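You operate a simulated robot arm through the tools that you are given. There is no shell and no other tool. Be economical: measure what you need, move in short steps, check, and stop when the job is done.

You are at the controls of a simulated robot arm. One attempt, no reset.

Task
Tip the water out of the orange dish into the grey tub and dry the dish.
Fine: the dish goes back on the teal mat; pink cloth, laid back after; leave the small brown dish.
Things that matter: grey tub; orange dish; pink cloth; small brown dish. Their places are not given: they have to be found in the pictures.

The check looks at the end state, three seconds after you hand in, the way a careful person would. Anything else that was tipped, shoved, dropped, spilled or broken makes it a failure. Flat cloth is picked up by pressing the open fingertips on it (5 to 10 N) and closing them slowly along it; thin cloth reads only 2 to 8 mm in the jaws.

Robot
A 7-joint arm with a two-finger parallel gripper, fixed in place. Base frame: the origin is at the foot of the arm, x ahead of it, y to its left, z up; the work surface is at about z = 900. Units: mm, rad, N and s.
With the tool pointing down near the work surface it reaches from about 300 to 680 mm from the base axis. Its first joint turns from -1.152 to 1.152 rad. Payload 1.57 kg.
The tool frame sits at the grasp point between the pads (the TCP): z along the fingers, y along the line on which they close. The tips reach 30 mm beyond it. The gripper opens to 110 mm. The fingers are 24 mm wide and 12 mm thick; the gripper's body (48 by 112 mm) begins 78 mm behind the TCP.
Orientation is that of the tool frame in the base frame, as [roll, pitch, yaw] about the fixed x, y, z axes, in that order (R = Rz(yaw) Ry(pitch) Rx(roll)). With the fingers straight down and closing along the base's y, the tool's x points along the base's -x, its y along +y and its z along -z.

Tools
- The arm moves only by the tool apply_moves. Its argument "increments" is text: rows parted by semicolons, each of 7 numbers parted by spaces: the closure in counts, from 0 (fully open) to 255 (shut), then the shift along the tool's x, y, z in m, then the turn, a rotation vector about the tool's x, y, z in rad. In form: hand tx ty tz rx ry rz; .... A call has 1 to 8 rows; each row is the pose to reach, as a shift and turn from the pose commanded when the call began, along the tool's axes at that moment. A row lasts 0.2 s, in which the tool goes at most 50 mm and 0.15 rad; a call with a longer step from one row to the next is refused whole, and so is a gripper value outside its range. Where a pose cannot be reached the arm comes as near as it can. A force on the tool above 40 N (or 10 N above the force at the start of the call, whichever is more), or a blocked arm, ends the call early, and 0.2 s more pass. Each finger travels about 108 mm/s and halts on what it meets, pressing with about 35 N; the grip force reading is that of the motor and also rises with nothing between the fingers. The clock runs only during rows and for 0.2 s after the last one: add rows that repeat a pose to give the fingers time. It gives the time, the measured TCP pose, the force on the tool (base axes), the opening and the grip force at its end, in the units of the frame above (readings bear some noise), with the torque about the TCP (base axes, N m) and any sound that the robot's microphone picked up.
- Cameras (640 x 400 px; columns grow to the right, rows downward): "scene" is fixed at [169.3, -389.9, 1419]; the picture's right is [0.77, -0.64, 0.00], its down [-0.27, -0.33, -0.90] and it looks along [0.57, 0.70, -0.43] (base axes); focal length 304 px, centre (320, 200). "wrist" rides on the gripper at [70, 16, -141] in the tool frame; the picture's right is [-0.23, 0.97, 0.00], its down [-0.86, -0.20, -0.48] and it looks along [-0.47, -0.11, 0.88] (tool axes); focal length 222 px, centre (320, 200).
- snapshot(camera): a new picture of that camera. It takes no simulated time.
- pixel_to_xyz(camera, pixels): for up to 12 pixels [column, row] of the newest picture of that camera ("zoom" is the newest enlarged one), the place [x, y, z] in the base frame of the surface seen there, good to about 2 mm. It takes no simulated time.
- enlarge(camera, box): a new picture of the part [left, top, right, bottom] of that camera's present view, enlarged. It takes no simulated time.
- job_done(): hands the job in; it is judged then, once.

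Keep the steps short. Do not move on a guess: measure, check each grasp and each placing, and mend mistakes. In all there are 80 turns and 54 pictures (those below and enlarged ones count). Leave the gripper open and the arm clear of the work at the hand-in unless told otherwise, and finish with a single line.

The tools are called as a command line: name --argument value ..., lists and objects as JSON in quotes. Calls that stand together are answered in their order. apply_moves: Moves the arm, as the interface text tells. Its arguments: {"type":"object","properties":{"increments":{"type":"string"}},"required":["increments"]} The other tools are called the same way: snapshot (camera) takes a picture; pixel_to_xyz (camera, pixels) gives the place of the surface under pixels of a picture; enlarge (camera, box) takes an enlarged picture of a part of a camera's view; job_done () hands the job in.

At the start:

```text
t: 0.0
ee_pos: [363.8, 100.7, 1231.8]
tcp_rot: [-3.142, 0.0, 3.141]
ft_force: [0.7, 0.2, 0.0]
ft_torque: [-0.01, -0.02, 0.0]
gripper_width: 110.2
finger_force: 0.0
```

scene: 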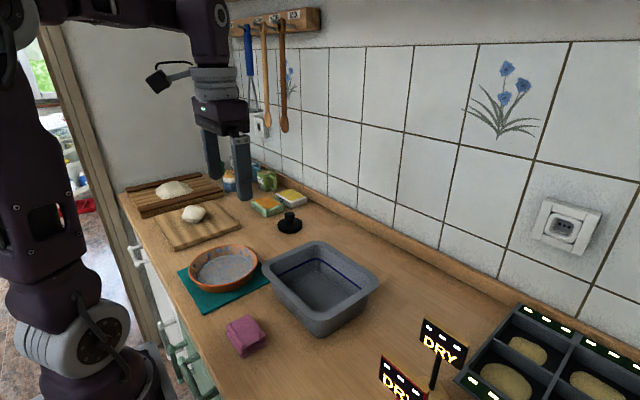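
wrist: 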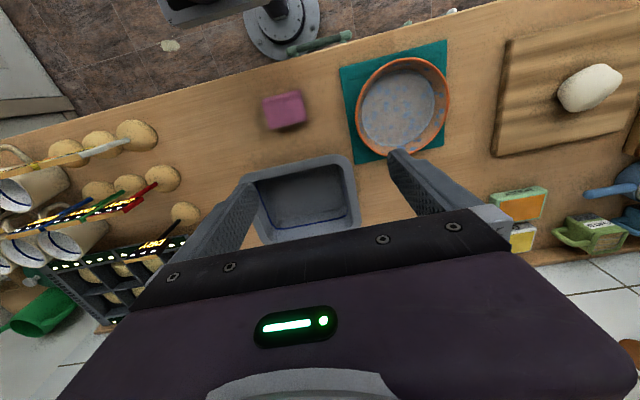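

I see the orange dish on the teal mat (about 223,267 in the scene picture), the grey tub (320,285) and the folded pink cloth (245,335). I'll enlarge that area before measuring.

enlarge --camera "scene" --box '[160, 200, 400, 370]'

enlarge --camera "wrist" --box '[220, 30, 470, 250]'

```text
2.35 times, centred on (280, 285) of scene
```

zoom: 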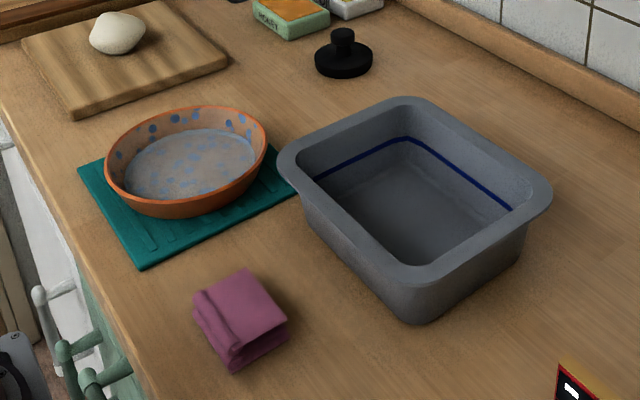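

```text
1.82 times, centred on (345, 140) of wrist
```

zoom: 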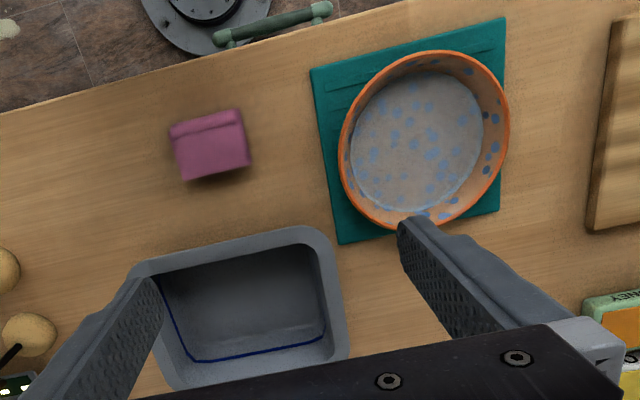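

Next I'll measure the rim and interior of the dish, the mat, tub and cloth on both pictures.

pixel_to_xyz --camera "zoom" --pixels '[[342, 150], [507, 112], [430, 53], [385, 220], [420, 135], [312, 72], [503, 20], [340, 240], [212, 150], [172, 130], [245, 112], [185, 180]]'

pixel_to_xyz --camera "scene" --pixels '[[189, 270], [258, 258], [228, 246], [218, 288], [223, 267], [266, 268], [318, 243], [376, 278], [318, 330], [320, 275], [245, 335], [288, 222]]'

enlarge --camera "scene" --box '[110, 140, 320, 260]'

```text
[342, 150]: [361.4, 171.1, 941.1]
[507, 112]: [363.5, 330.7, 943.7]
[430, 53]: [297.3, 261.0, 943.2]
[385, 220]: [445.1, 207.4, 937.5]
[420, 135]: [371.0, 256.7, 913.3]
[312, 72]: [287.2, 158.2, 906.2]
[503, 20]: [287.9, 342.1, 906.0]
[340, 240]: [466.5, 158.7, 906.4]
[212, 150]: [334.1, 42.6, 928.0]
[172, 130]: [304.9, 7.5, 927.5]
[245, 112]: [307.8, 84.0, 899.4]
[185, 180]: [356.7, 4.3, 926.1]
```

```text
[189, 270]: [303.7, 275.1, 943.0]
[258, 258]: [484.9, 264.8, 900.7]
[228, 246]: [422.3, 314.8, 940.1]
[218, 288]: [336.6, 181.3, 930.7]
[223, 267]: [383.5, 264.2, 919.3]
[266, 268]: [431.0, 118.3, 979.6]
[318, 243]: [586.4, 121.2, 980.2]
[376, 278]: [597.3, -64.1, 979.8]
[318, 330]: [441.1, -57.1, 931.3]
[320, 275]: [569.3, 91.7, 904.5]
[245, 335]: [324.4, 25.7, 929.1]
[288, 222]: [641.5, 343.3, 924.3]
```

```text
3.05 times, centred on (215, 200) of scene
```

zoom: 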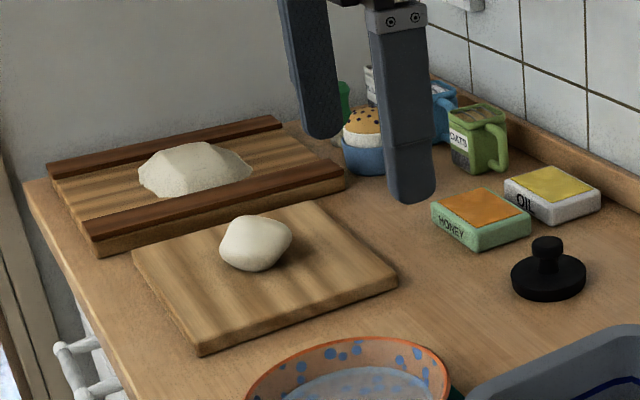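

The dish's rim is a circle at about (374, 251), radius ~80, with its top at z≈943. The tub's rim is at z≈980, spanning x 431–597 and y −64 to 118. The folded cloth is at about (330, 40). I plan to grip the far (+x) side of the dish's rim. First I go above it and turn the tool by 90°.

apply_moves --increments "0 -0.0115 0.01875 0.01875 0 0 -0.145; 0 -0.023 0.0375 0.0375 0 0 -0.29; 0 -0.0345 0.05625 0.05625 0 0 -0.435; 0 -0.046 0.075 0.075 0 0 -0.58; 0 -0.0575 0.09375 0.09375 0 0 -0.725; 0 -0.069 0.1125 0.1125 0 0 -0.87; 0 -0.0805 0.13125 0.13125 0 0 -1.015; 0 -0.092 0.15 0.15 0 0 -1.16"

apply_moves --increments "0 0 0 0 0 0 -0.137; 0 0 0 0 0 0 -0.274; 0 0 0 0 0 0 -0.411; 0 0 0 0 0 0 -0.411"

snapshot --camera "wrist"

snapshot --camera "scene"

```text
t: 1.8
ee_pos: [454.7, 252.5, 1081.6]
tcp_rot: [-3.142, 0.002, -1.98]
ft_force: [-0.6, 1.1, -0.1]
ft_torque: [0.0, 0.0, 0.03]
gripper_width: 110.1
finger_force: 0.2
```

```text
t: 2.8
ee_pos: [455.7, 251.1, 1081.1]
tcp_rot: [-3.141, 0.0, -1.569]
ft_force: [0.3, 0.6, -0.7]
ft_torque: [-0.01, 0.04, -0.02]
gripper_width: 110.2
finger_force: 0.0
```

```text
48 pictures are left
```

wrist: 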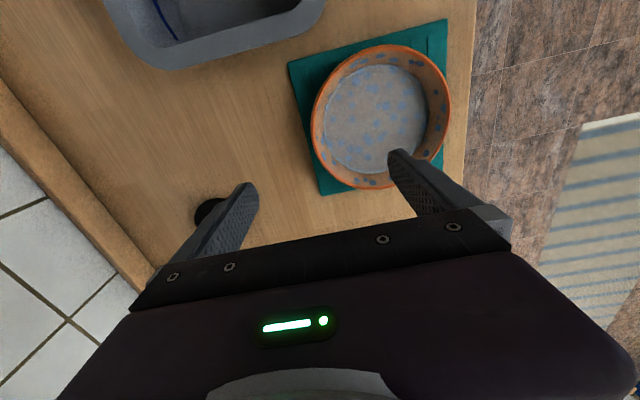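

```text
47 pictures are left
```

scene: 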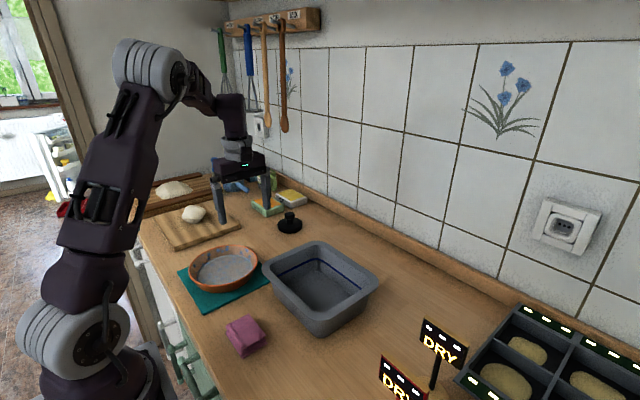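

The tool is turned, with the camera on the −y side. I'll zoom in on the dish to measure the rim and wall profile accurately.

enlarge --camera "wrist" --box '[280, 20, 470, 210]'

```text
2.11 times, centred on (375, 115) of wrist
```

zoom: 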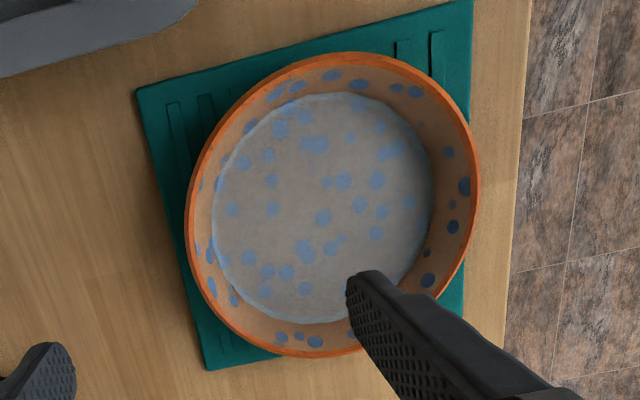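

pixel_to_xyz --camera "zoom" --pixels '[[188, 210], [194, 212], [204, 215], [212, 218], [218, 220], [330, 55], [476, 190], [283, 352], [322, 210], [137, 92], [207, 368], [468, 3]]'

```text
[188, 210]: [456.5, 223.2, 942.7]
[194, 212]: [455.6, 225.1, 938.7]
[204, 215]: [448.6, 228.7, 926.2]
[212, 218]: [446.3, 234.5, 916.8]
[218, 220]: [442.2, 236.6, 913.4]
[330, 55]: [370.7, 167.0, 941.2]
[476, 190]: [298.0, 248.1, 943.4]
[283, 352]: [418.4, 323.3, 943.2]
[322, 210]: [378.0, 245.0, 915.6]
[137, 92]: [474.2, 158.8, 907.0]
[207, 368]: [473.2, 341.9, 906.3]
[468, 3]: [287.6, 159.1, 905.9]
```

The dish is at about (380, 250), r≈82, centred on its mat, with a wall flared ~22° and the floor at ~z 913. I'll tilt the tool to match the wall and close to about 30 mm. I'm stopping 80 mm short of the far rim.

apply_moves --increments "100 0.0003 -0.013 0.019 -0.128 0 0; 185 0.0006 -0.026 0.038 -0.256 0 0; 185 0.001 -0.038 0.057 -0.384 0 0; 185 0.001 -0.038 0.057 -0.384 0 0; 185 0.001 -0.038 0.057 -0.384 0 0"

snapshot --camera "wrist"

```text
t: 4.0
ee_pos: [493.0, 249.5, 1024.6]
tcp_rot: [2.759, -0.001, -1.57]
ft_force: [-0.3, 1.4, 0.1]
ft_torque: [0.01, -0.01, 0.02]
gripper_width: 30.3
finger_force: 0.0
```

```text
45 pictures are left
```

wrist: 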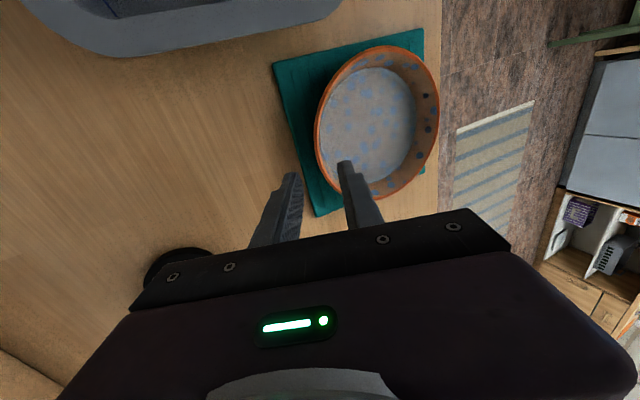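

The opening reads 30 mm and the fingers straddle the rim line. I'll advance 55 mm along the tool and check.

apply_moves --increments "185 0 0 0.02 0 0 0; 185 0 0 0.04 0 0 0; 185 0 0 0.055 0 0 0; 185 0 0 0.055 0 0 0"

enlarge --camera "wrist" --box '[220, 40, 460, 260]'

enlarge --camera "scene" --box '[160, 180, 320, 300]'

```text
t: 5.0
ee_pos: [473.3, 250.2, 973.3]
tcp_rot: [2.756, -0.001, -1.57]
ft_force: [-0.2, -0.1, 0.1]
ft_torque: [0.02, -0.04, -0.01]
gripper_width: 30.2
finger_force: 0.0
```

```text
1.82 times, centred on (340, 150) of wrist
```

zoom: 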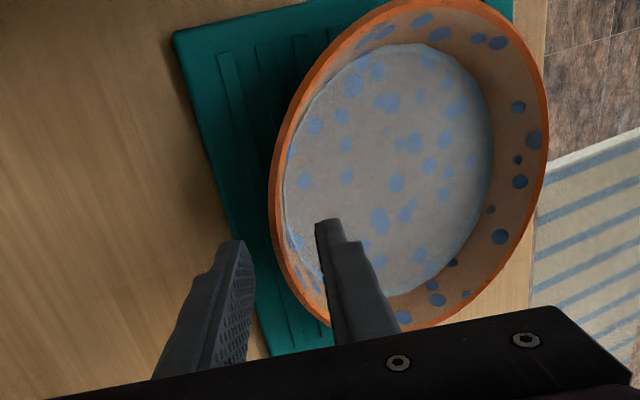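

```text
3.33 times, centred on (240, 240) of scene
```

zoom: 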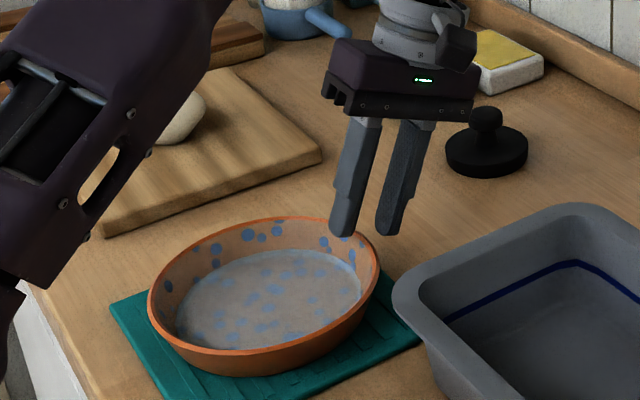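

The fingers straddle the rim, one inside and one outside, and both are free. I'll go in 24 mm more in small steps.

apply_moves --increments "185 0 0 0.008 0 0 0; 185 0 0 0.016 0 0 0; 185 0 0 0.024 0 0 0; 185 0 0 0.024 0 0 0"

enlarge --camera "wrist" --box '[220, 40, 460, 260]'

```text
t: 6.0
ee_pos: [463.2, 249.5, 951.1]
tcp_rot: [2.758, -0.001, -1.571]
ft_force: [1.2, 0.0, -0.3]
ft_torque: [0.0, 0.0, 0.02]
gripper_width: 30.2
finger_force: 0.1
```

```text
1.82 times, centred on (340, 150) of wrist
```

zoom: 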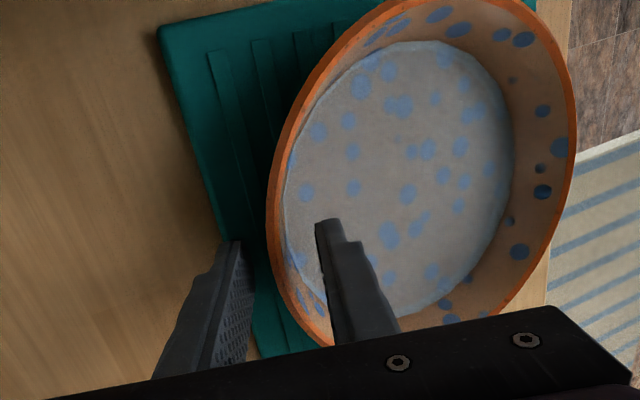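

No contact force yet. I'll close gently, in steps, onto the rim.

apply_moves --increments "200 0 0 0 0 0 0; 215 0 0 0 0 0 0; 228 0 0 0 0 0 0; 240 0 0 0 0 0 0; 255 0 0 0 0 0 0; 255 0 0 0 0 0 0"

enlarge --camera "wrist" --box '[220, 40, 460, 260]'

```text
t: 7.4
ee_pos: [463.3, 250.2, 950.7]
tcp_rot: [2.756, -0.001, -1.571]
ft_force: [-6.8, -0.4, 6.8]
ft_torque: [-0.02, 0.05, 0.02]
gripper_width: 5.9
finger_force: 25.6
```

```text
1.82 times, centred on (340, 150) of wrist
```

zoom: 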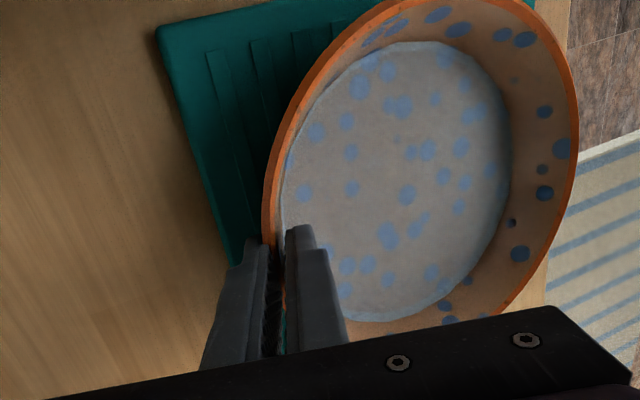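

The rim is gripped (5.9 mm opening, 26 N). I'll lift straight up 50 mm, slowly so the dish stays level.

apply_moves --increments "255 0 0.0012 -0.0028 0 0 0; 255 0 0.0037 -0.0093 0 0 0; 255 0 0.0075 -0.0185 0 0 0; 255 0 0.0112 -0.0278 0 0 0; 255 0 0.015 -0.0371 0 0 0; 255 0 0.0180 -0.0445 0 0 0; 255 0 0.0188 -0.0464 0 0 0; 255 0 0.0188 -0.0464 0 0 0"

enlarge --camera "scene" --box '[140, 170, 320, 310]'

snapshot --camera "wrist"

```text
t: 9.2
ee_pos: [463.6, 249.7, 1002.1]
tcp_rot: [2.757, 0.0, -1.571]
ft_force: [-0.3, 0.6, -5.0]
ft_torque: [0.01, -0.44, 0.01]
gripper_width: 5.3
finger_force: 25.8
```

```text
2.86 times, centred on (230, 240) of scene
```

zoom: 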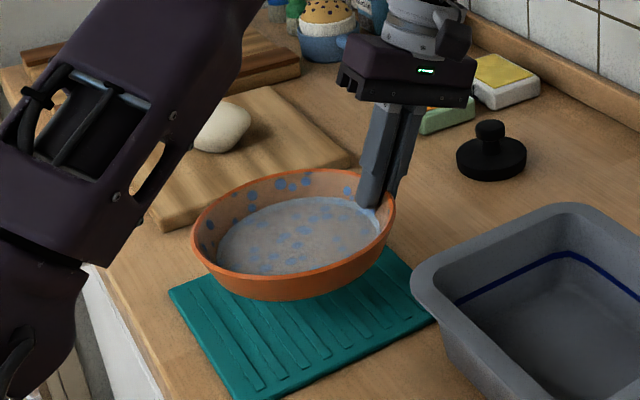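

```text
39 pictures are left
```

wrist: 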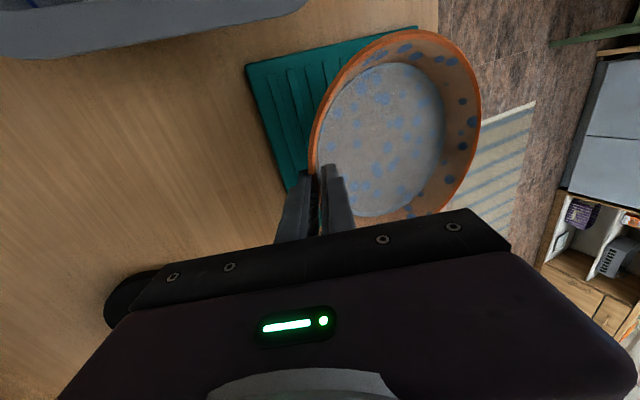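

The dish is up and level, about 5 N. Before carrying it over I'll check the room behind the tub (the wall) and the tub's inside edges.

snapshot --camera "scene"

pixel_to_xyz --camera "scene" --pixels '[[440, 230], [400, 225], [360, 200], [400, 262], [318, 247], [360, 283], [310, 317], [275, 272], [268, 285], [330, 280], [420, 290], [196, 262]]'

```text
38 pictures are left
```

scene: 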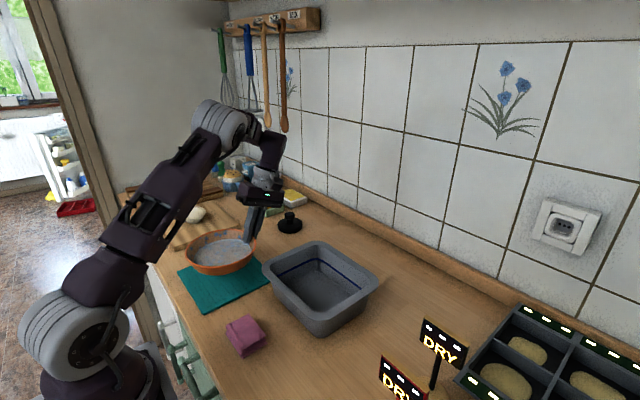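

```text
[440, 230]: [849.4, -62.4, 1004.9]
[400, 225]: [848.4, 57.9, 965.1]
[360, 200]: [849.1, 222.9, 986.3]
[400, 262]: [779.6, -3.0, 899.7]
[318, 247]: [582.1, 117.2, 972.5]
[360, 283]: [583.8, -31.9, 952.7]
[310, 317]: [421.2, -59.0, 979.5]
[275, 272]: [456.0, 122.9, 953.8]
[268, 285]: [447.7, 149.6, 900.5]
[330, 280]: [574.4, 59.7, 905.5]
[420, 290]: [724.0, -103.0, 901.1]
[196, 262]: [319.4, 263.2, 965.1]
```

The wall is at x≈850, so there is ample room. I'll check whether the dish is level with the wrist view.

pixel_to_xyz --camera "wrist" --pixels '[[480, 102], [440, 33], [311, 150], [400, 140], [420, 213]]'

```text
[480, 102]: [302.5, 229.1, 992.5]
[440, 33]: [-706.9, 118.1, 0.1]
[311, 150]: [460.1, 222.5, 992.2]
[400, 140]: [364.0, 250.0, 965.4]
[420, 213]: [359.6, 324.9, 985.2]
```

The dish is level (rim z 992 on both sides). Now a smooth lift of 70 mm more.

apply_moves --increments "255 0 0.0015 -0.0037 0 0 0; 255 0 0.0056 -0.0139 0 0 0; 255 0 0.0101 -0.025 0 0 0; 255 0 0.015 -0.0371 0 0 0; 255 0 0.0195 -0.0482 0 0 0; 255 0 0.0233 -0.0575 0 0 0; 255 0 0.0255 -0.063 0 0 0; 255 0 0.0263 -0.0649 0 0 0"

apply_moves --increments "255 0.0067 -0.0053 -0.0021 0 0 0; 255 0.019 -0.015 -0.0061 0 0 0; 255 0.0346 -0.0273 -0.011 0 0 0; 255 0.0524 -0.0414 -0.0167 0 0 0; 255 0.0714 -0.0564 -0.0228 0 0 0; 255 0.0892 -0.0705 -0.0285 0 0 0; 255 0.1037 -0.0819 -0.0331 0 0 0; 255 0.1115 -0.0881 -0.0356 0 0 0"

apply_moves --increments "255 0.0067 -0.0053 -0.0021 0 0 0; 255 0.019 -0.015 -0.0061 0 0 0; 255 0.0346 -0.0273 -0.011 0 0 0; 255 0.0524 -0.0414 -0.0167 0 0 0; 255 0.0714 -0.0564 -0.0228 0 0 0; 255 0.0892 -0.0705 -0.0285 0 0 0; 255 0.1037 -0.0819 -0.0331 0 0 0; 255 0.1115 -0.0881 -0.0356 0 0 0"

snapshot --camera "scene"

snapshot --camera "wrist"

```text
t: 11.0
ee_pos: [464.5, 250.6, 1070.9]
tcp_rot: [2.757, 0.0, -1.57]
ft_force: [0.1, 0.5, -4.3]
ft_torque: [0.01, -0.41, -0.01]
gripper_width: 5.6
finger_force: 25.3
```

```text
t: 12.8
ee_pos: [559.1, 139.3, 1072.4]
tcp_rot: [2.755, 0.0, -1.57]
ft_force: [0.5, 0.9, -4.5]
ft_torque: [0.0, -0.43, 0.02]
gripper_width: 5.6
finger_force: 25.7
```

```text
t: 14.6
ee_pos: [580.9, 48.1, 1053.8]
tcp_rot: [2.756, 0.0, -1.571]
ft_force: [0.1, -0.9, -4.7]
ft_torque: [-0.03, -0.39, 0.01]
gripper_width: 5.3
finger_force: 25.4
out of reach, approached as far as the arm can: row 2, 3, 4, 5, 6, 7, 8
```

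```text
37 pictures are left
```

scene: 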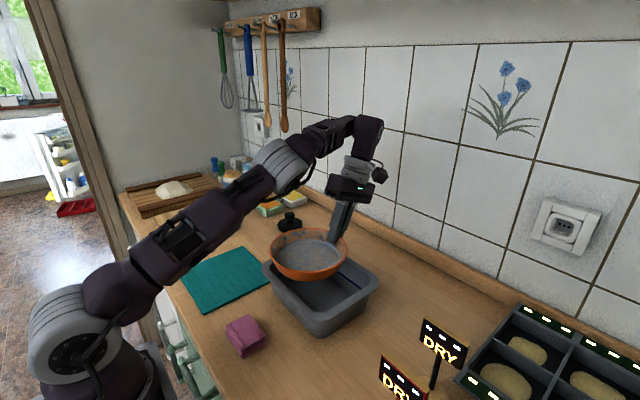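

```text
36 pictures are left
```

wrist: 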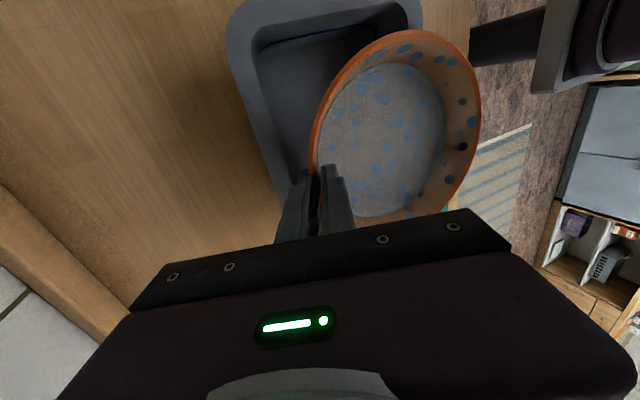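

The last metres were out of reach because the hand leans outward while the dish is level. Tilting the dish ~11° (well short of spilling) brings the hand upright enough to reach. First I'll send a zero step to learn what pose is being commanded.

apply_moves --increments "255 0 0 0 0 0 0"

```text
t: 15.0
ee_pos: [579.9, 48.7, 1054.9]
tcp_rot: [2.76, -0.001, -1.57]
ft_force: [0.2, 0.5, -4.9]
ft_torque: [-0.01, -0.41, 0.02]
gripper_width: 5.5
finger_force: 25.7
```

The commanded pose is the reached one. Next: up 40 mm, y to 27, and tilt the dish 11° gently.

apply_moves --increments "255 0.002 0.0015 -0.004 0.015 0 0; 255 0.007 0.005 -0.012 0.05 0 0; 255 0.012 0.009 -0.021 0.09 0 0; 255 0.017 0.012 -0.030 0.135 0 0; 255 0.020 0.0145 -0.036 0.175 0 0; 255 0.021 0.015 -0.0371 0.19 0 0; 255 0.021 0.015 -0.0371 0.19 0 0"

```text
t: 16.6
ee_pos: [581.5, 26.8, 1093.8]
tcp_rot: [2.947, -0.001, -1.571]
ft_force: [0.1, 0.7, -4.8]
ft_torque: [-0.03, -0.35, 0.01]
gripper_width: 5.5
finger_force: 25.5
```

Now moving +x by 58 mm at this tilt.

apply_moves --increments "255 0 -0.004 -0.0008 0 0 0; 255 0 -0.013 -0.0026 0 0 0; 255 0 -0.025 -0.0049 0 0 0; 255 0 -0.038 -0.0075 0 0 0; 255 0 -0.049 -0.0096 0 0 0; 255 0 -0.055 -0.0108 0 0 0; 255 0 -0.0569 -0.0112 0 0 0; 255 0 -0.0569 -0.0112 0 0 0"

snapshot --camera "scene"

snapshot --camera "wrist"

```text
t: 18.4
ee_pos: [613.1, 28.3, 1094.9]
tcp_rot: [2.947, 0.0, -1.571]
ft_force: [-0.9, 0.0, -5.0]
ft_torque: [0.01, -0.37, 0.02]
gripper_width: 5.7
finger_force: 25.6
out of reach, approached as far as the arm can: row 4, 5, 6, 7, 8
```

```text
35 pictures are left
```

scene: 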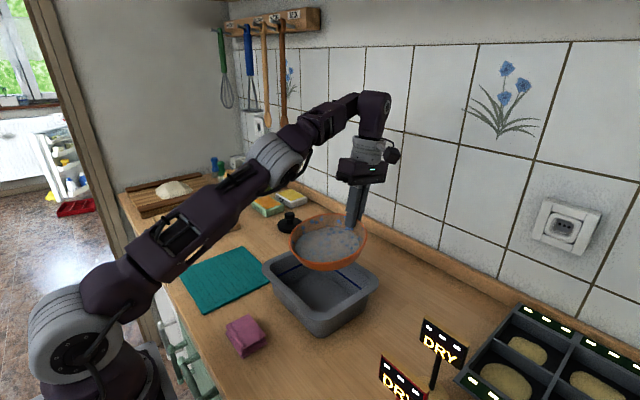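

```text
34 pictures are left
```

wrist: 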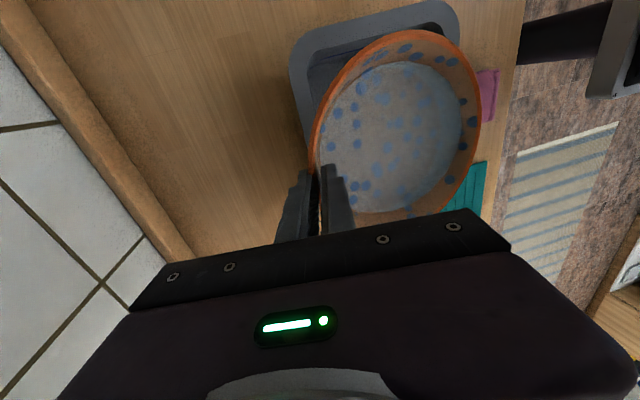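

The tool has reached x=613, so the lip is at about x=452, right on the tub's inner edge. I need 30 mm more before any water leaves. I'll lower slightly and tilt a little more while moving out.

apply_moves --increments "255 0 -0.003 0.0025 0.02 0 0; 255 0 -0.009 0.005 0.04 0 0; 255 0 -0.016 0.0075 0.06 0 0; 255 0 -0.022 0.009 0.08 0 0; 255 0 -0.026 0.0098 0.09 0 0; 255 0 -0.0274 0.0099 0.1 0 0; 255 0 -0.0274 0.0099 0.1 0 0"

enlarge --camera "scene" --box '[230, 180, 410, 340]'

```text
t: 20.0
ee_pos: [639.1, 27.6, 1079.3]
tcp_rot: [3.048, 0.0, -1.57]
ft_force: [0.2, 0.1, -4.5]
ft_torque: [0.01, -0.33, -0.01]
gripper_width: 5.5
finger_force: 25.6
```

```text
2.50 times, centred on (320, 260) of scene
```

zoom: 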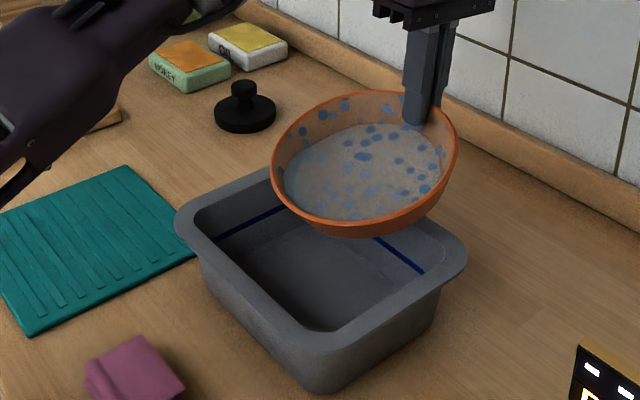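

The lip is now at about (482, 27, 1025), over the tub, with the water still in. I'll pour slowly, keeping the lip near x≈500 just above the tub.

apply_moves --increments "255 0 -0.007 -0.0007 0.03 0 0; 255 0 -0.0137 -0.0013 0.07 0 0; 255 0 -0.0106 -0.007 0.11 0 0; 255 0 -0.0074 -0.013 0.16 0 0; 255 0 -0.0038 -0.0185 0.2 0 0; 255 0 -0.0002 -0.024 0.24 0 0; 255 0 0.0038 -0.029 0.28 0 0; 255 0 0.0079 -0.0344 0.32 0 0"

enlarge --camera "scene" --box '[230, 160, 410, 340]'

```text
t: 21.8
ee_pos: [633.1, 27.0, 1113.6]
tcp_rot: [-2.914, -0.001, -1.572]
ft_force: [-0.5, 0.5, -4.7]
ft_torque: [0.02, -0.27, -0.01]
gripper_width: 5.3
finger_force: 25.8
```

```text
2.22 times, centred on (320, 250) of scene
```

zoom: 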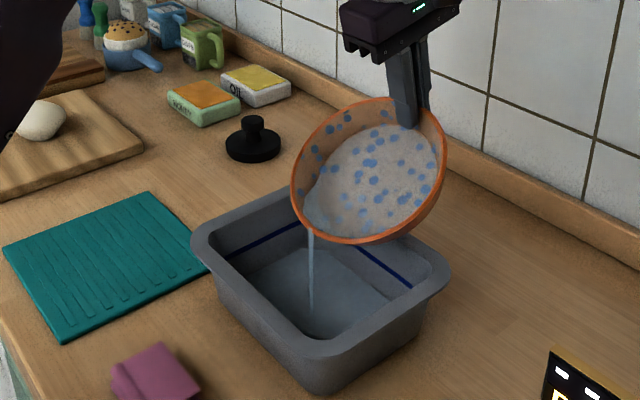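

It is pouring cleanly into the tub. I'll hold briefly, then tilt further.

apply_moves --increments "255 0 0 0 0 0 0; 255 0 0 0 0 0 0; 255 0 0.0053 -0.0119 0.08 0 0; 255 0 0.0117 -0.0235 0.16 0 0; 255 0 0.0189 -0.0343 0.24 0 0; 255 0 0.027 -0.0447 0.32 0 0; 255 0 0.027 -0.0447 0.32 0 0; 255 0 0.027 -0.0447 0.32 0 0"

```text
t: 23.6
ee_pos: [597.4, 28.2, 1151.9]
tcp_rot: [-2.595, -0.001, -1.571]
ft_force: [-0.1, 1.2, -4.9]
ft_torque: [0.0, -0.1, -0.02]
gripper_width: 5.6
finger_force: 25.3
```

Continuing to about 99° so it empties fully.

apply_moves --increments "255 0 0.0066 -0.0142 0.1 0 0; 255 0 0.0149 -0.0282 0.2 0 0; 255 0 0.0246 -0.0416 0.3 0 0; 255 0 0.0355 -0.0537 0.4 0 0; 255 0 0.0477 -0.0647 0.5 0 0; 255 0 0.0608 -0.0745 0.6 0 0; 255 0 0.0749 -0.0829 0.7 0 0; 255 0 0.0898 -0.0898 0.8 0 0"

enlarge --camera "scene" --box '[210, 120, 410, 340]'

snapshot --camera "wrist"

```text
t: 25.4
ee_pos: [539.2, 52.5, 1214.3]
tcp_rot: [-1.795, 0.002, -1.572]
ft_force: [-0.7, -0.9, -4.4]
ft_torque: [0.03, 0.2, 0.02]
gripper_width: 5.6
finger_force: 25.5
out of reach, approached as far as the arm can: row 3, 4, 5, 6, 7, 8
```

```text
1.82 times, centred on (310, 230) of scene
```

zoom: 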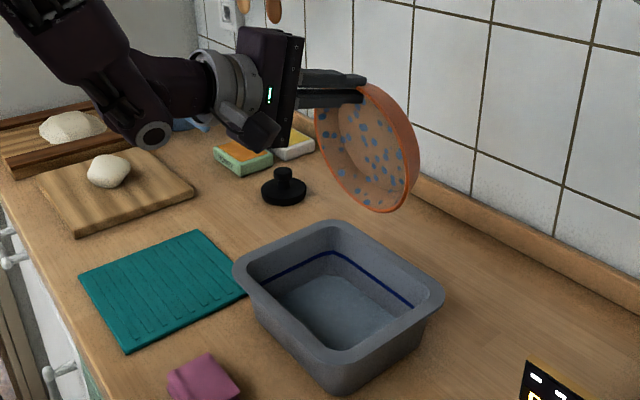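

```text
30 pictures are left
```

wrist: 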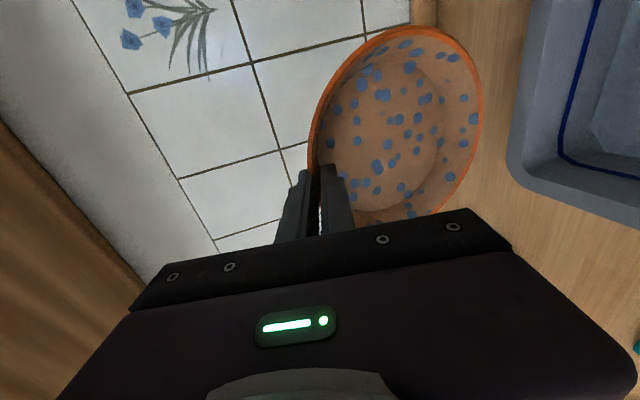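

The dish is empty: the floor shows orange with blue dots and the water is in the tub. I'll centre the lip over the tub again and hold a moment for drips.

apply_moves --increments "255 0.01 0.0033 -0.0145 0 0 0; 255 0.02 0.0067 -0.0293 0 0 0; 255 0.02 0.0067 -0.0293 0 0 0; 255 0.02 0.0067 -0.0293 0 0 0; 255 0.02 0.0067 -0.0293 0 0 0; 255 0.02 0.0067 -0.0293 0 0 0; 255 0.02 0.0067 -0.0293 0 0 0; 255 0.02 0.0067 -0.0293 0 0 0"

enlarge --camera "scene" --box '[230, 120, 410, 340]'

```text
t: 27.2
ee_pos: [540.0, 49.2, 1215.5]
tcp_rot: [-1.796, 0.001, -1.573]
ft_force: [-0.6, -0.9, -4.7]
ft_torque: [0.0, 0.17, 0.01]
gripper_width: 5.4
finger_force: 25.5
out of reach, approached as far as the arm can: row 1, 2, 3, 4, 5, 6, 7, 8
```

```text
1.82 times, centred on (320, 230) of scene
```

zoom: 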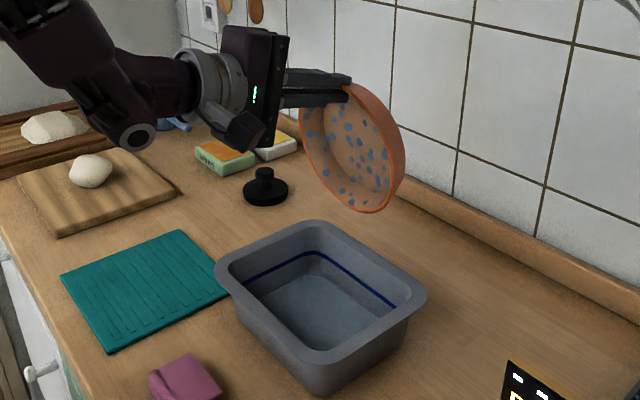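

It's at a joint limit here, but dripping has finished and the tub is clean around it. Now I'll turn the dish back toward level over the tub.

apply_moves --increments "255 0.003 0.003 0.004 -0.1 0 0; 255 0.006 0.006 0.009 -0.2 0 0; 255 0.009 0.009 0.014 -0.3 0 0; 255 0.012 0.012 0.018 -0.4 0 0; 255 0.015 0.015 0.023 -0.5 0 0; 255 0.018 0.018 0.028 -0.6 0 0; 255 0.021 0.0226 0.036 -0.7 0 0; 255 0.021 0.0226 0.036 -0.8 0 0"

```text
t: 29.0
ee_pos: [569.4, 28.1, 1187.1]
tcp_rot: [-2.597, 0.001, -1.57]
ft_force: [0.2, -0.3, -4.6]
ft_torque: [0.03, -0.11, 0.02]
gripper_width: 5.5
finger_force: 25.2
out of reach, approached as far as the arm can: row 1, 2, 3, 5, 6
```

Now leveling the dish and starting back towards the mat.

apply_moves --increments "255 -0.008 0.013 0.005 -0.133 0 0; 255 -0.017 0.026 0.0107 -0.266 0 0; 255 -0.026 0.04 0.016 -0.399 0 0; 255 -0.034 0.053 0.0213 -0.532 0 0; 255 -0.043 0.066 0.0266 -0.664 0 0; 255 -0.051 0.079 0.032 -0.797 0 0; 255 -0.06 0.0927 0.0373 -0.929 0 0; 255 -0.06 0.0927 0.0373 -0.929 0 0"

```text
t: 30.8
ee_pos: [509.9, 87.4, 1105.5]
tcp_rot: [2.759, 0.0, -1.571]
ft_force: [-0.4, 0.2, -5.2]
ft_torque: [0.02, -0.36, 0.03]
gripper_width: 5.4
finger_force: 26.0
```

The dish is level. Now carrying it back above the mat.

apply_moves --increments "255 -0.0203 0.0028 0.0085 0 0 0; 255 -0.0406 0.0056 0.0171 0 0 0; 255 -0.061 0.0084 0.0256 0 0 0; 255 -0.0813 0.0112 0.0342 0 0 0; 255 -0.1016 0.014 0.0427 0 0 0; 255 -0.122 0.0168 0.0513 0 0 0; 255 -0.1423 0.0196 0.06 0 0 0; 255 -0.1626 0.0224 0.0684 0 0 0"

enlarge --camera "wrist" --box '[220, 0, 500, 240]'

```text
t: 32.6
ee_pos: [461.2, 250.7, 1050.9]
tcp_rot: [2.758, 0.001, -1.57]
ft_force: [0.7, -0.6, -4.2]
ft_torque: [0.01, -0.35, -0.01]
gripper_width: 5.6
finger_force: 25.4
```

```text
1.67 times, centred on (360, 120) of wrist
```

zoom: 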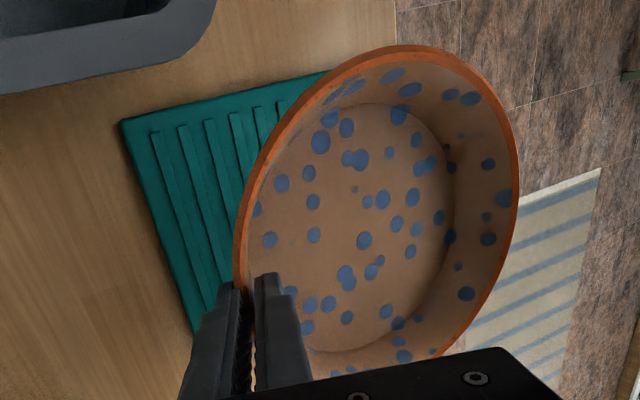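

The dish is above the mat, empty and unmoved in the grip. I'll lower to just above the mat, then slowly to contact.

apply_moves --increments "255 0 -0.009 0.018 0 0 0; 255 0 -0.018 0.038 0 0 0; 255 0 -0.027 0.06 0 0 0; 255 0 -0.0335 0.076 0 0 0; 255 0 -0.0365 0.0845 0 0 0; 255 0 -0.038 0.088 0 0 0; 255 0 -0.0385 0.0895 0 0 0; 255 0 -0.0385 0.0895 0 0 0"

```text
t: 34.4
ee_pos: [465.0, 250.0, 953.8]
tcp_rot: [2.76, 0.001, -1.572]
ft_force: [-0.2, 0.4, 3.5]
ft_torque: [0.24, -0.18, -0.06]
gripper_width: 5.5
finger_force: 25.6
```

There's contact (force +3.5 N) at z 953.8, 3 mm above the earlier grip height. I'll check how the dish sits.

enlarge --camera "scene" --box '[150, 200, 310, 320]'

snapshot --camera "wrist"

pixel_to_xyz --camera "wrist" --pixels '[[479, 98], [311, 150], [400, 32], [390, 120], [425, 214]]'

```text
3.33 times, centred on (230, 260) of scene
```

zoom: 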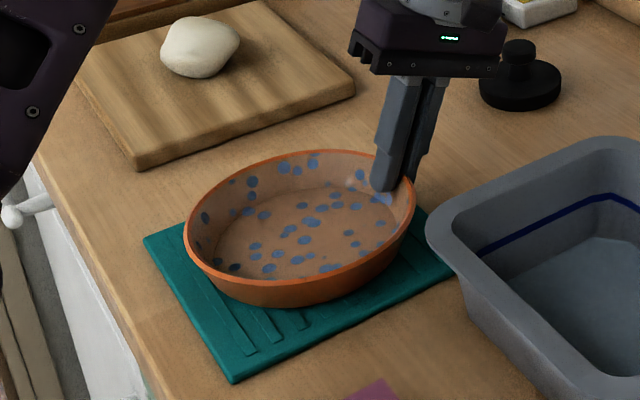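

```text
26 pictures are left
```

wrist: 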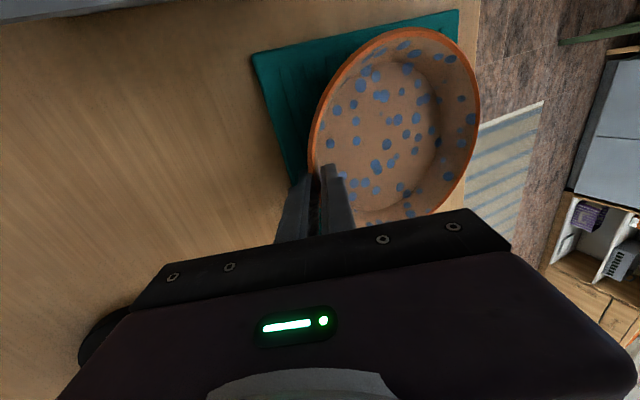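

```text
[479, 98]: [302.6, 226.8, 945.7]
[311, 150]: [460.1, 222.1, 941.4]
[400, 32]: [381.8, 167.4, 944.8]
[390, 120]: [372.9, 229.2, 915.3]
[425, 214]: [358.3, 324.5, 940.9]
```

The rim is at ~943 all around, so the dish is resting on the mat. I'll open to 30 mm and back out along the tool.

apply_moves --increments "235 0 0 0 0 0 0; 215 0 0 0 0 0 0; 190 0 0 0 0 0 0; 185 0 0 0 0 0 0; 185 0 0 0 0 0 0; 185 0 0 -0.02 0 0 0; 185 0 0 -0.05 0 0 0; 185 0 0 -0.09 0 0 0"

enlarge --camera "scene" --box '[150, 190, 350, 340]'

snapshot --camera "wrist"

```text
t: 36.2
ee_pos: [499.5, 249.1, 1037.5]
tcp_rot: [2.757, 0.0, -1.57]
ft_force: [1.2, -1.4, 0.3]
ft_torque: [-0.01, 0.01, 0.05]
gripper_width: 30.2
finger_force: 0.1
```

```text
2.67 times, centred on (250, 265) of scene
```

zoom: 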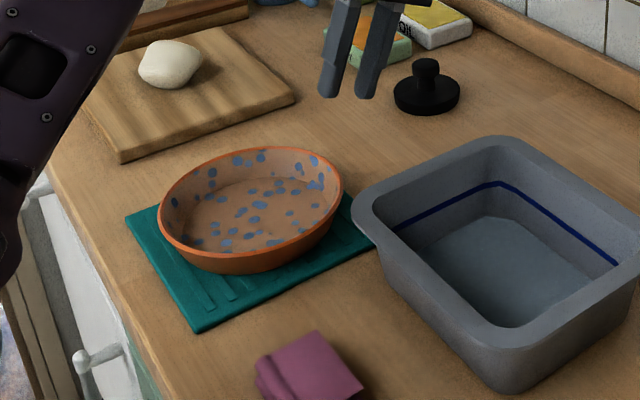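

```text
24 pictures are left
```

wrist: 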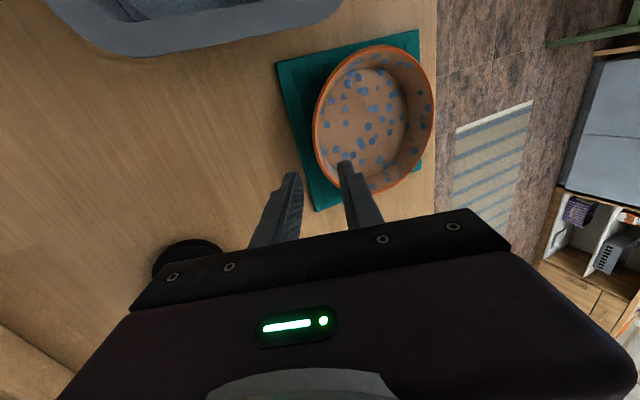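

The dish is back centred on the mat. Next is the cloth: I go above it with the tool upright and fully open, and look.

apply_moves --increments "185 0.01 0.012 -0.02 0.05 0 0; 150 0.035 0.034 -0.015 0.1 0 0; 100 0.065 0.06 -0.01 0.15 0 0; 50 0.095 0.085 -0.005 0.2 0 0; 0 0.125 0.11 0 0.25 0 0; 0 0.155 0.135 0.005 0.3 0 0; 0 0.185 0.158 0.01 0.35 0 0; 0 0.209 0.177 0.0144 0.384 0 0"

snapshot --camera "wrist"

enlarge --camera "scene" --box '[200, 290, 300, 370]'

```text
t: 38.0
ee_pos: [366.2, 36.8, 1058.4]
tcp_rot: [3.142, 0.002, -1.568]
ft_force: [0.2, 0.7, 0.0]
ft_torque: [0.05, -0.02, -0.04]
gripper_width: 110.1
finger_force: 0.1
out of reach, approached as far as the arm can: row 7, 8
```

```text
23 pictures are left
```

wrist: 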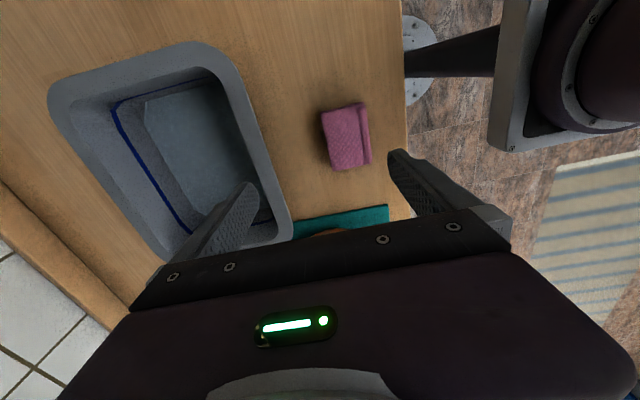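

```text
5.00 times, centred on (250, 330) of scene
```

zoom: 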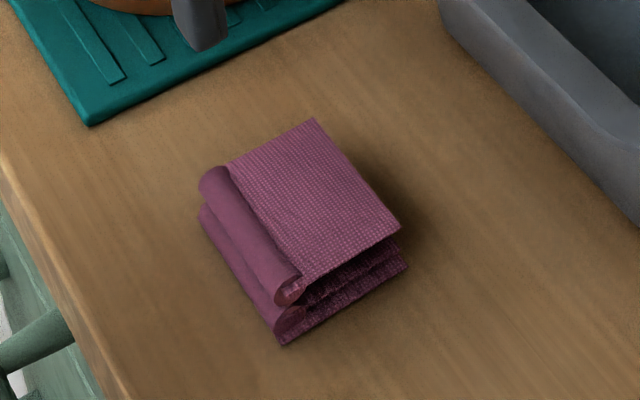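

The cloth is a folded pack with its fold edge on the near-base side. I'll measure its corners and height.

pixel_to_xyz --camera "wrist" --pixels '[[324, 114], [362, 104], [370, 162], [333, 169], [345, 135], [357, 106], [365, 135], [318, 140], [376, 135], [230, 60], [288, 230], [392, 206]]'

pixel_to_xyz --camera "zoom" --pixels '[[200, 180], [285, 300], [398, 228], [313, 120], [283, 342], [405, 266], [235, 220], [300, 190]]'

```text
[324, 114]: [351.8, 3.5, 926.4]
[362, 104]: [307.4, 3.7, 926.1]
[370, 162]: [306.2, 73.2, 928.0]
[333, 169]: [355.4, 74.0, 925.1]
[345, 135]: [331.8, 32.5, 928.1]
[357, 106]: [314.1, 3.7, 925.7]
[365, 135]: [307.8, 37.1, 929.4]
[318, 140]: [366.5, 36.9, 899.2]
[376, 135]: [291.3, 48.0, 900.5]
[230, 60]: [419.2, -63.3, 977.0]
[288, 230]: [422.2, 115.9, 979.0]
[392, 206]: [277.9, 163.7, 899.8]
```

```text
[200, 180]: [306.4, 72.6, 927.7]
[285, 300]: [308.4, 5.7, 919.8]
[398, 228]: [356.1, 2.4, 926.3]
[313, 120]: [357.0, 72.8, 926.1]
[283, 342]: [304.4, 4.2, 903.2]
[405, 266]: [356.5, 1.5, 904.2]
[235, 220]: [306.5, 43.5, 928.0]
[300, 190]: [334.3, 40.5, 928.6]
```

The pack spans x 302–357, y 2–74, top z 928. I'll go above its centre (330, 38) with the fingers closing along x (the 55 mm side).

apply_moves --increments "0 0 0.006 0.02 0 0 0; 0 0 0.014 0.04 0 0 0; 0 -0.001 0.026 0.06 0 0 0; 0 -0.0015 0.036 0.072 0 0 0; 0 -0.0015 0.036 0.072 0 0 0"

```text
t: 39.2
ee_pos: [333.5, 38.2, 992.3]
tcp_rot: [3.141, 0.001, -1.571]
ft_force: [0.1, 0.3, -0.5]
ft_torque: [-0.01, 0.02, -0.02]
gripper_width: 110.3
finger_force: 0.1
out of reach, approached as far as the arm can: row 4, 5
```

Near the limit, but lower down it reaches closer. I'll descend with the fingers either side of the pack, to tips at z≈912.

apply_moves --increments "0 0 0 0.02 0 0 0; 0 0 0.002 0.035 0 0 0; 0 0 0.0035 0.045 0 0 0; 0 0 0.0035 0.050 0 0 0; 0 0 0.0035 0.050 0 0 0"

enlarge --camera "wrist" --box '[200, 40, 460, 260]'

```text
t: 40.0
ee_pos: [364.7, 50.2, 969.7]
tcp_rot: [-3.094, 0.002, -1.579]
ft_force: [-22.4, -0.1, 92.1]
ft_torque: [-0.11, -5.62, 0.01]
gripper_width: 94.0
finger_force: 0.2
out of reach, approached as far as the arm can: row 1, 2, 3, 4
stopped in row 4: the force on the tool passed its limit at 198 N (the readings are from after the stop); the commanded pose is now the measured one
```

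```text
1.82 times, centred on (330, 150) of wrist
```

zoom: 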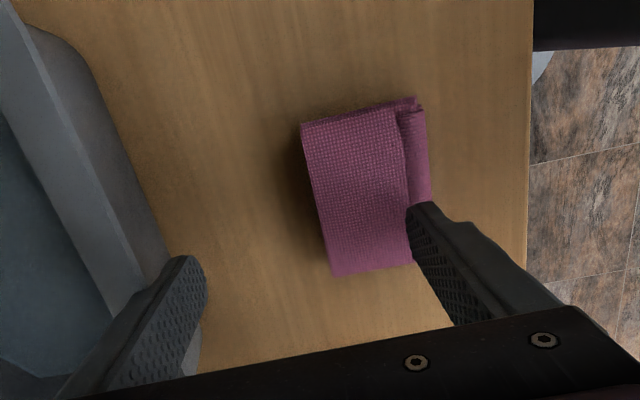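

The arm drifted outward at its inner reach limit and a finger hit the tub's rim. I'll back off straight up at once and check the tub.

apply_moves --increments "0 0 0 -0.01 0 0 0; 0 0 0 -0.03 0 0 0; 0 0 0 -0.06 0 0 0; 0 0 0 -0.09 0 0 0; 0 0 0 -0.09 0 0 0"

snapshot --camera "scene"

snapshot --camera "wrist"

```text
t: 41.2
ee_pos: [365.2, 49.1, 1050.3]
tcp_rot: [-3.109, 0.002, -1.579]
ft_force: [1.1, 0.5, -0.7]
ft_torque: [0.02, -0.03, 0.02]
gripper_width: 109.9
finger_force: 0.0
out of reach, approached as far as the arm can: row 4, 5
```

```text
20 pictures are left
```

scene: 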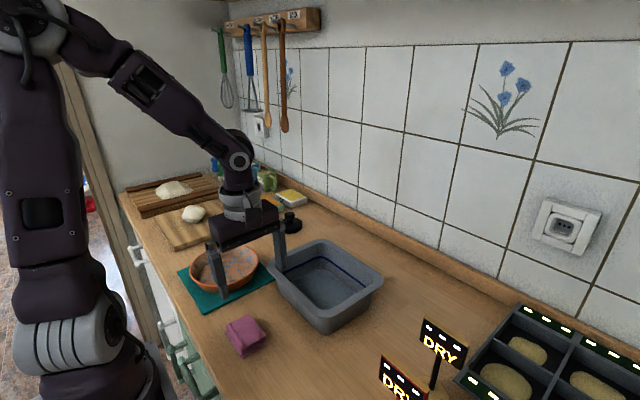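

```text
19 pictures are left
```

wrist: 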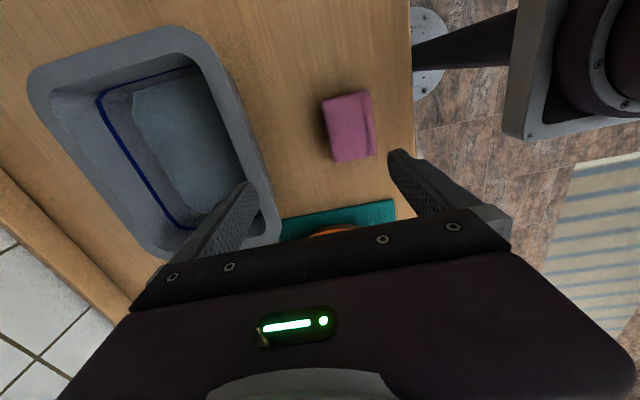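

The tub is upright with its water in it, but it seems to have moved a little. I'll measure how much.

pixel_to_xyz --camera "scene" --pixels '[[266, 268], [273, 272], [322, 242], [382, 278], [379, 284], [322, 334], [275, 285], [300, 310], [400, 262], [330, 290], [245, 334]]'

enlarge --camera "scene" --box '[160, 220, 400, 370]'

```text
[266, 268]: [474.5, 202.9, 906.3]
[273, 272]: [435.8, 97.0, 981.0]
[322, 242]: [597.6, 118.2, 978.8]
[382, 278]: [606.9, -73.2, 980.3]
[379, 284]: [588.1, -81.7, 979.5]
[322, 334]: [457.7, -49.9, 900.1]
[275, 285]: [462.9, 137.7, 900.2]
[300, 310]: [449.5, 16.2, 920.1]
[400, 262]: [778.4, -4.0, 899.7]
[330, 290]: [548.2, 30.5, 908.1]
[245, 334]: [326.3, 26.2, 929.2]
```

```text
2.67 times, centred on (280, 295) of scene
```

zoom: 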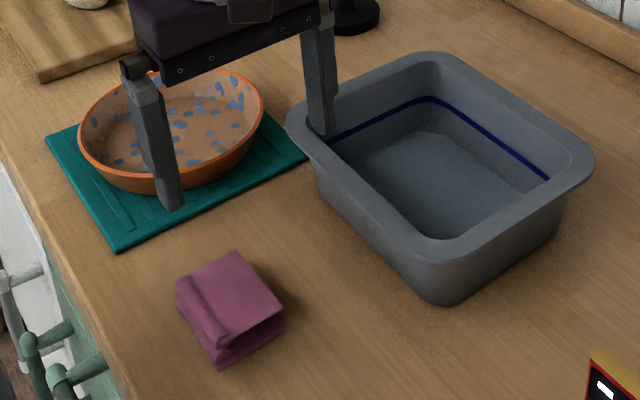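

pixel_to_xyz --camera "wrist" --pixels '[[222, 70], [262, 175], [276, 225], [233, 95], [130, 35], [35, 90], [130, 245], [195, 28]]'

```text
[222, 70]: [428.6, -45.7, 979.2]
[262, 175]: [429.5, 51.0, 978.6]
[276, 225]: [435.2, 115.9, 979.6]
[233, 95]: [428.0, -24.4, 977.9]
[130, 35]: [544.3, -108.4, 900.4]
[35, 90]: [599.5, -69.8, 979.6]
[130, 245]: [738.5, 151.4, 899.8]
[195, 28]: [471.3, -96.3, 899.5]
```

The tub moved about 8 mm in +x and is otherwise fine. I'll use the original orientation (closing along y) for the cloth, which keeps the fingers well away from the tub. First: straighten the tool, then turn it back.

apply_moves --increments "0 0 0 0 -0.033 0 0; 0 0 0 -0.005 -0.033 0 0"

apply_moves --increments "0 0 0 0 0 0 0.14; 0 0 0 0 0 0 0.28; 0 0 0 0 0 0 0.42; 0 0 0 0 0 0 0.56; 0 0 0 0 0 0 0.7; 0 0 0 0 0 0 0.84; 0 0 0 0 0 0 0.98; 0 0 0 0 0 0 1.12"

apply_moves --increments "0 0 0 0 0 0 0.14; 0 0 0 0 0 0 0.28; 0 0 0 0 0 0 0.42; 0 0 0 0 0 0 0.451; 0 0 0 0 0 0 0.451"

```text
t: 41.9
ee_pos: [365.8, 50.6, 1055.9]
tcp_rot: [-3.141, 0.0, -1.58]
ft_force: [0.6, 0.0, -0.5]
ft_torque: [-0.03, -0.03, -0.01]
gripper_width: 109.9
finger_force: 0.0
```

```text
t: 43.6
ee_pos: [365.8, 50.5, 1056.3]
tcp_rot: [-3.141, 0.001, -2.699]
ft_force: [0.0, -0.2, -0.8]
ft_torque: [0.01, -0.01, 0.02]
gripper_width: 109.8
finger_force: 0.1
```

```text
t: 44.9
ee_pos: [364.9, 49.8, 1057.0]
tcp_rot: [3.141, 0.0, 3.132]
ft_force: [0.9, 0.4, 0.2]
ft_torque: [0.02, -0.01, 0.0]
gripper_width: 109.9
finger_force: 0.1
```

The tool is square again. Moving above the cloth's centre (331, 38) at z≈1000.

apply_moves --increments "0 0.008 -0.003 0.015 0 0 0; 0 0.017 -0.006 0.03 0 0 0; 0 0.026 -0.009 0.045 0 0 0; 0 0.034 -0.012 0.057 0 0 0; 0 0.034 -0.012 0.057 0 0 0"

enlarge --camera "wrist" --box '[150, 40, 490, 280]'

```text
t: 46.0
ee_pos: [332.3, 38.1, 1000.9]
tcp_rot: [-3.141, -0.007, 3.132]
ft_force: [-0.1, 0.6, 1.0]
ft_torque: [0.02, 0.0, 0.01]
gripper_width: 109.8
finger_force: 0.0
```

```text
1.67 times, centred on (320, 160) of wrist
```

zoom: 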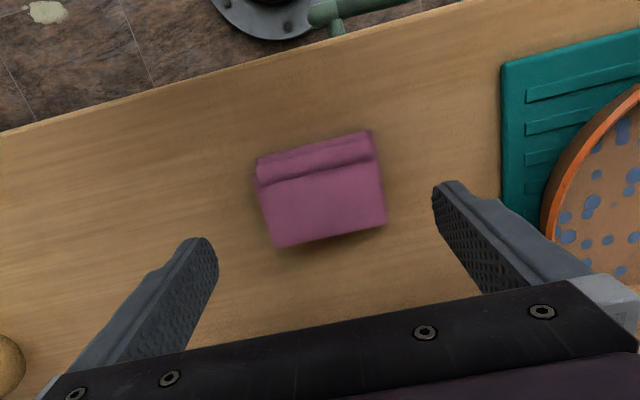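

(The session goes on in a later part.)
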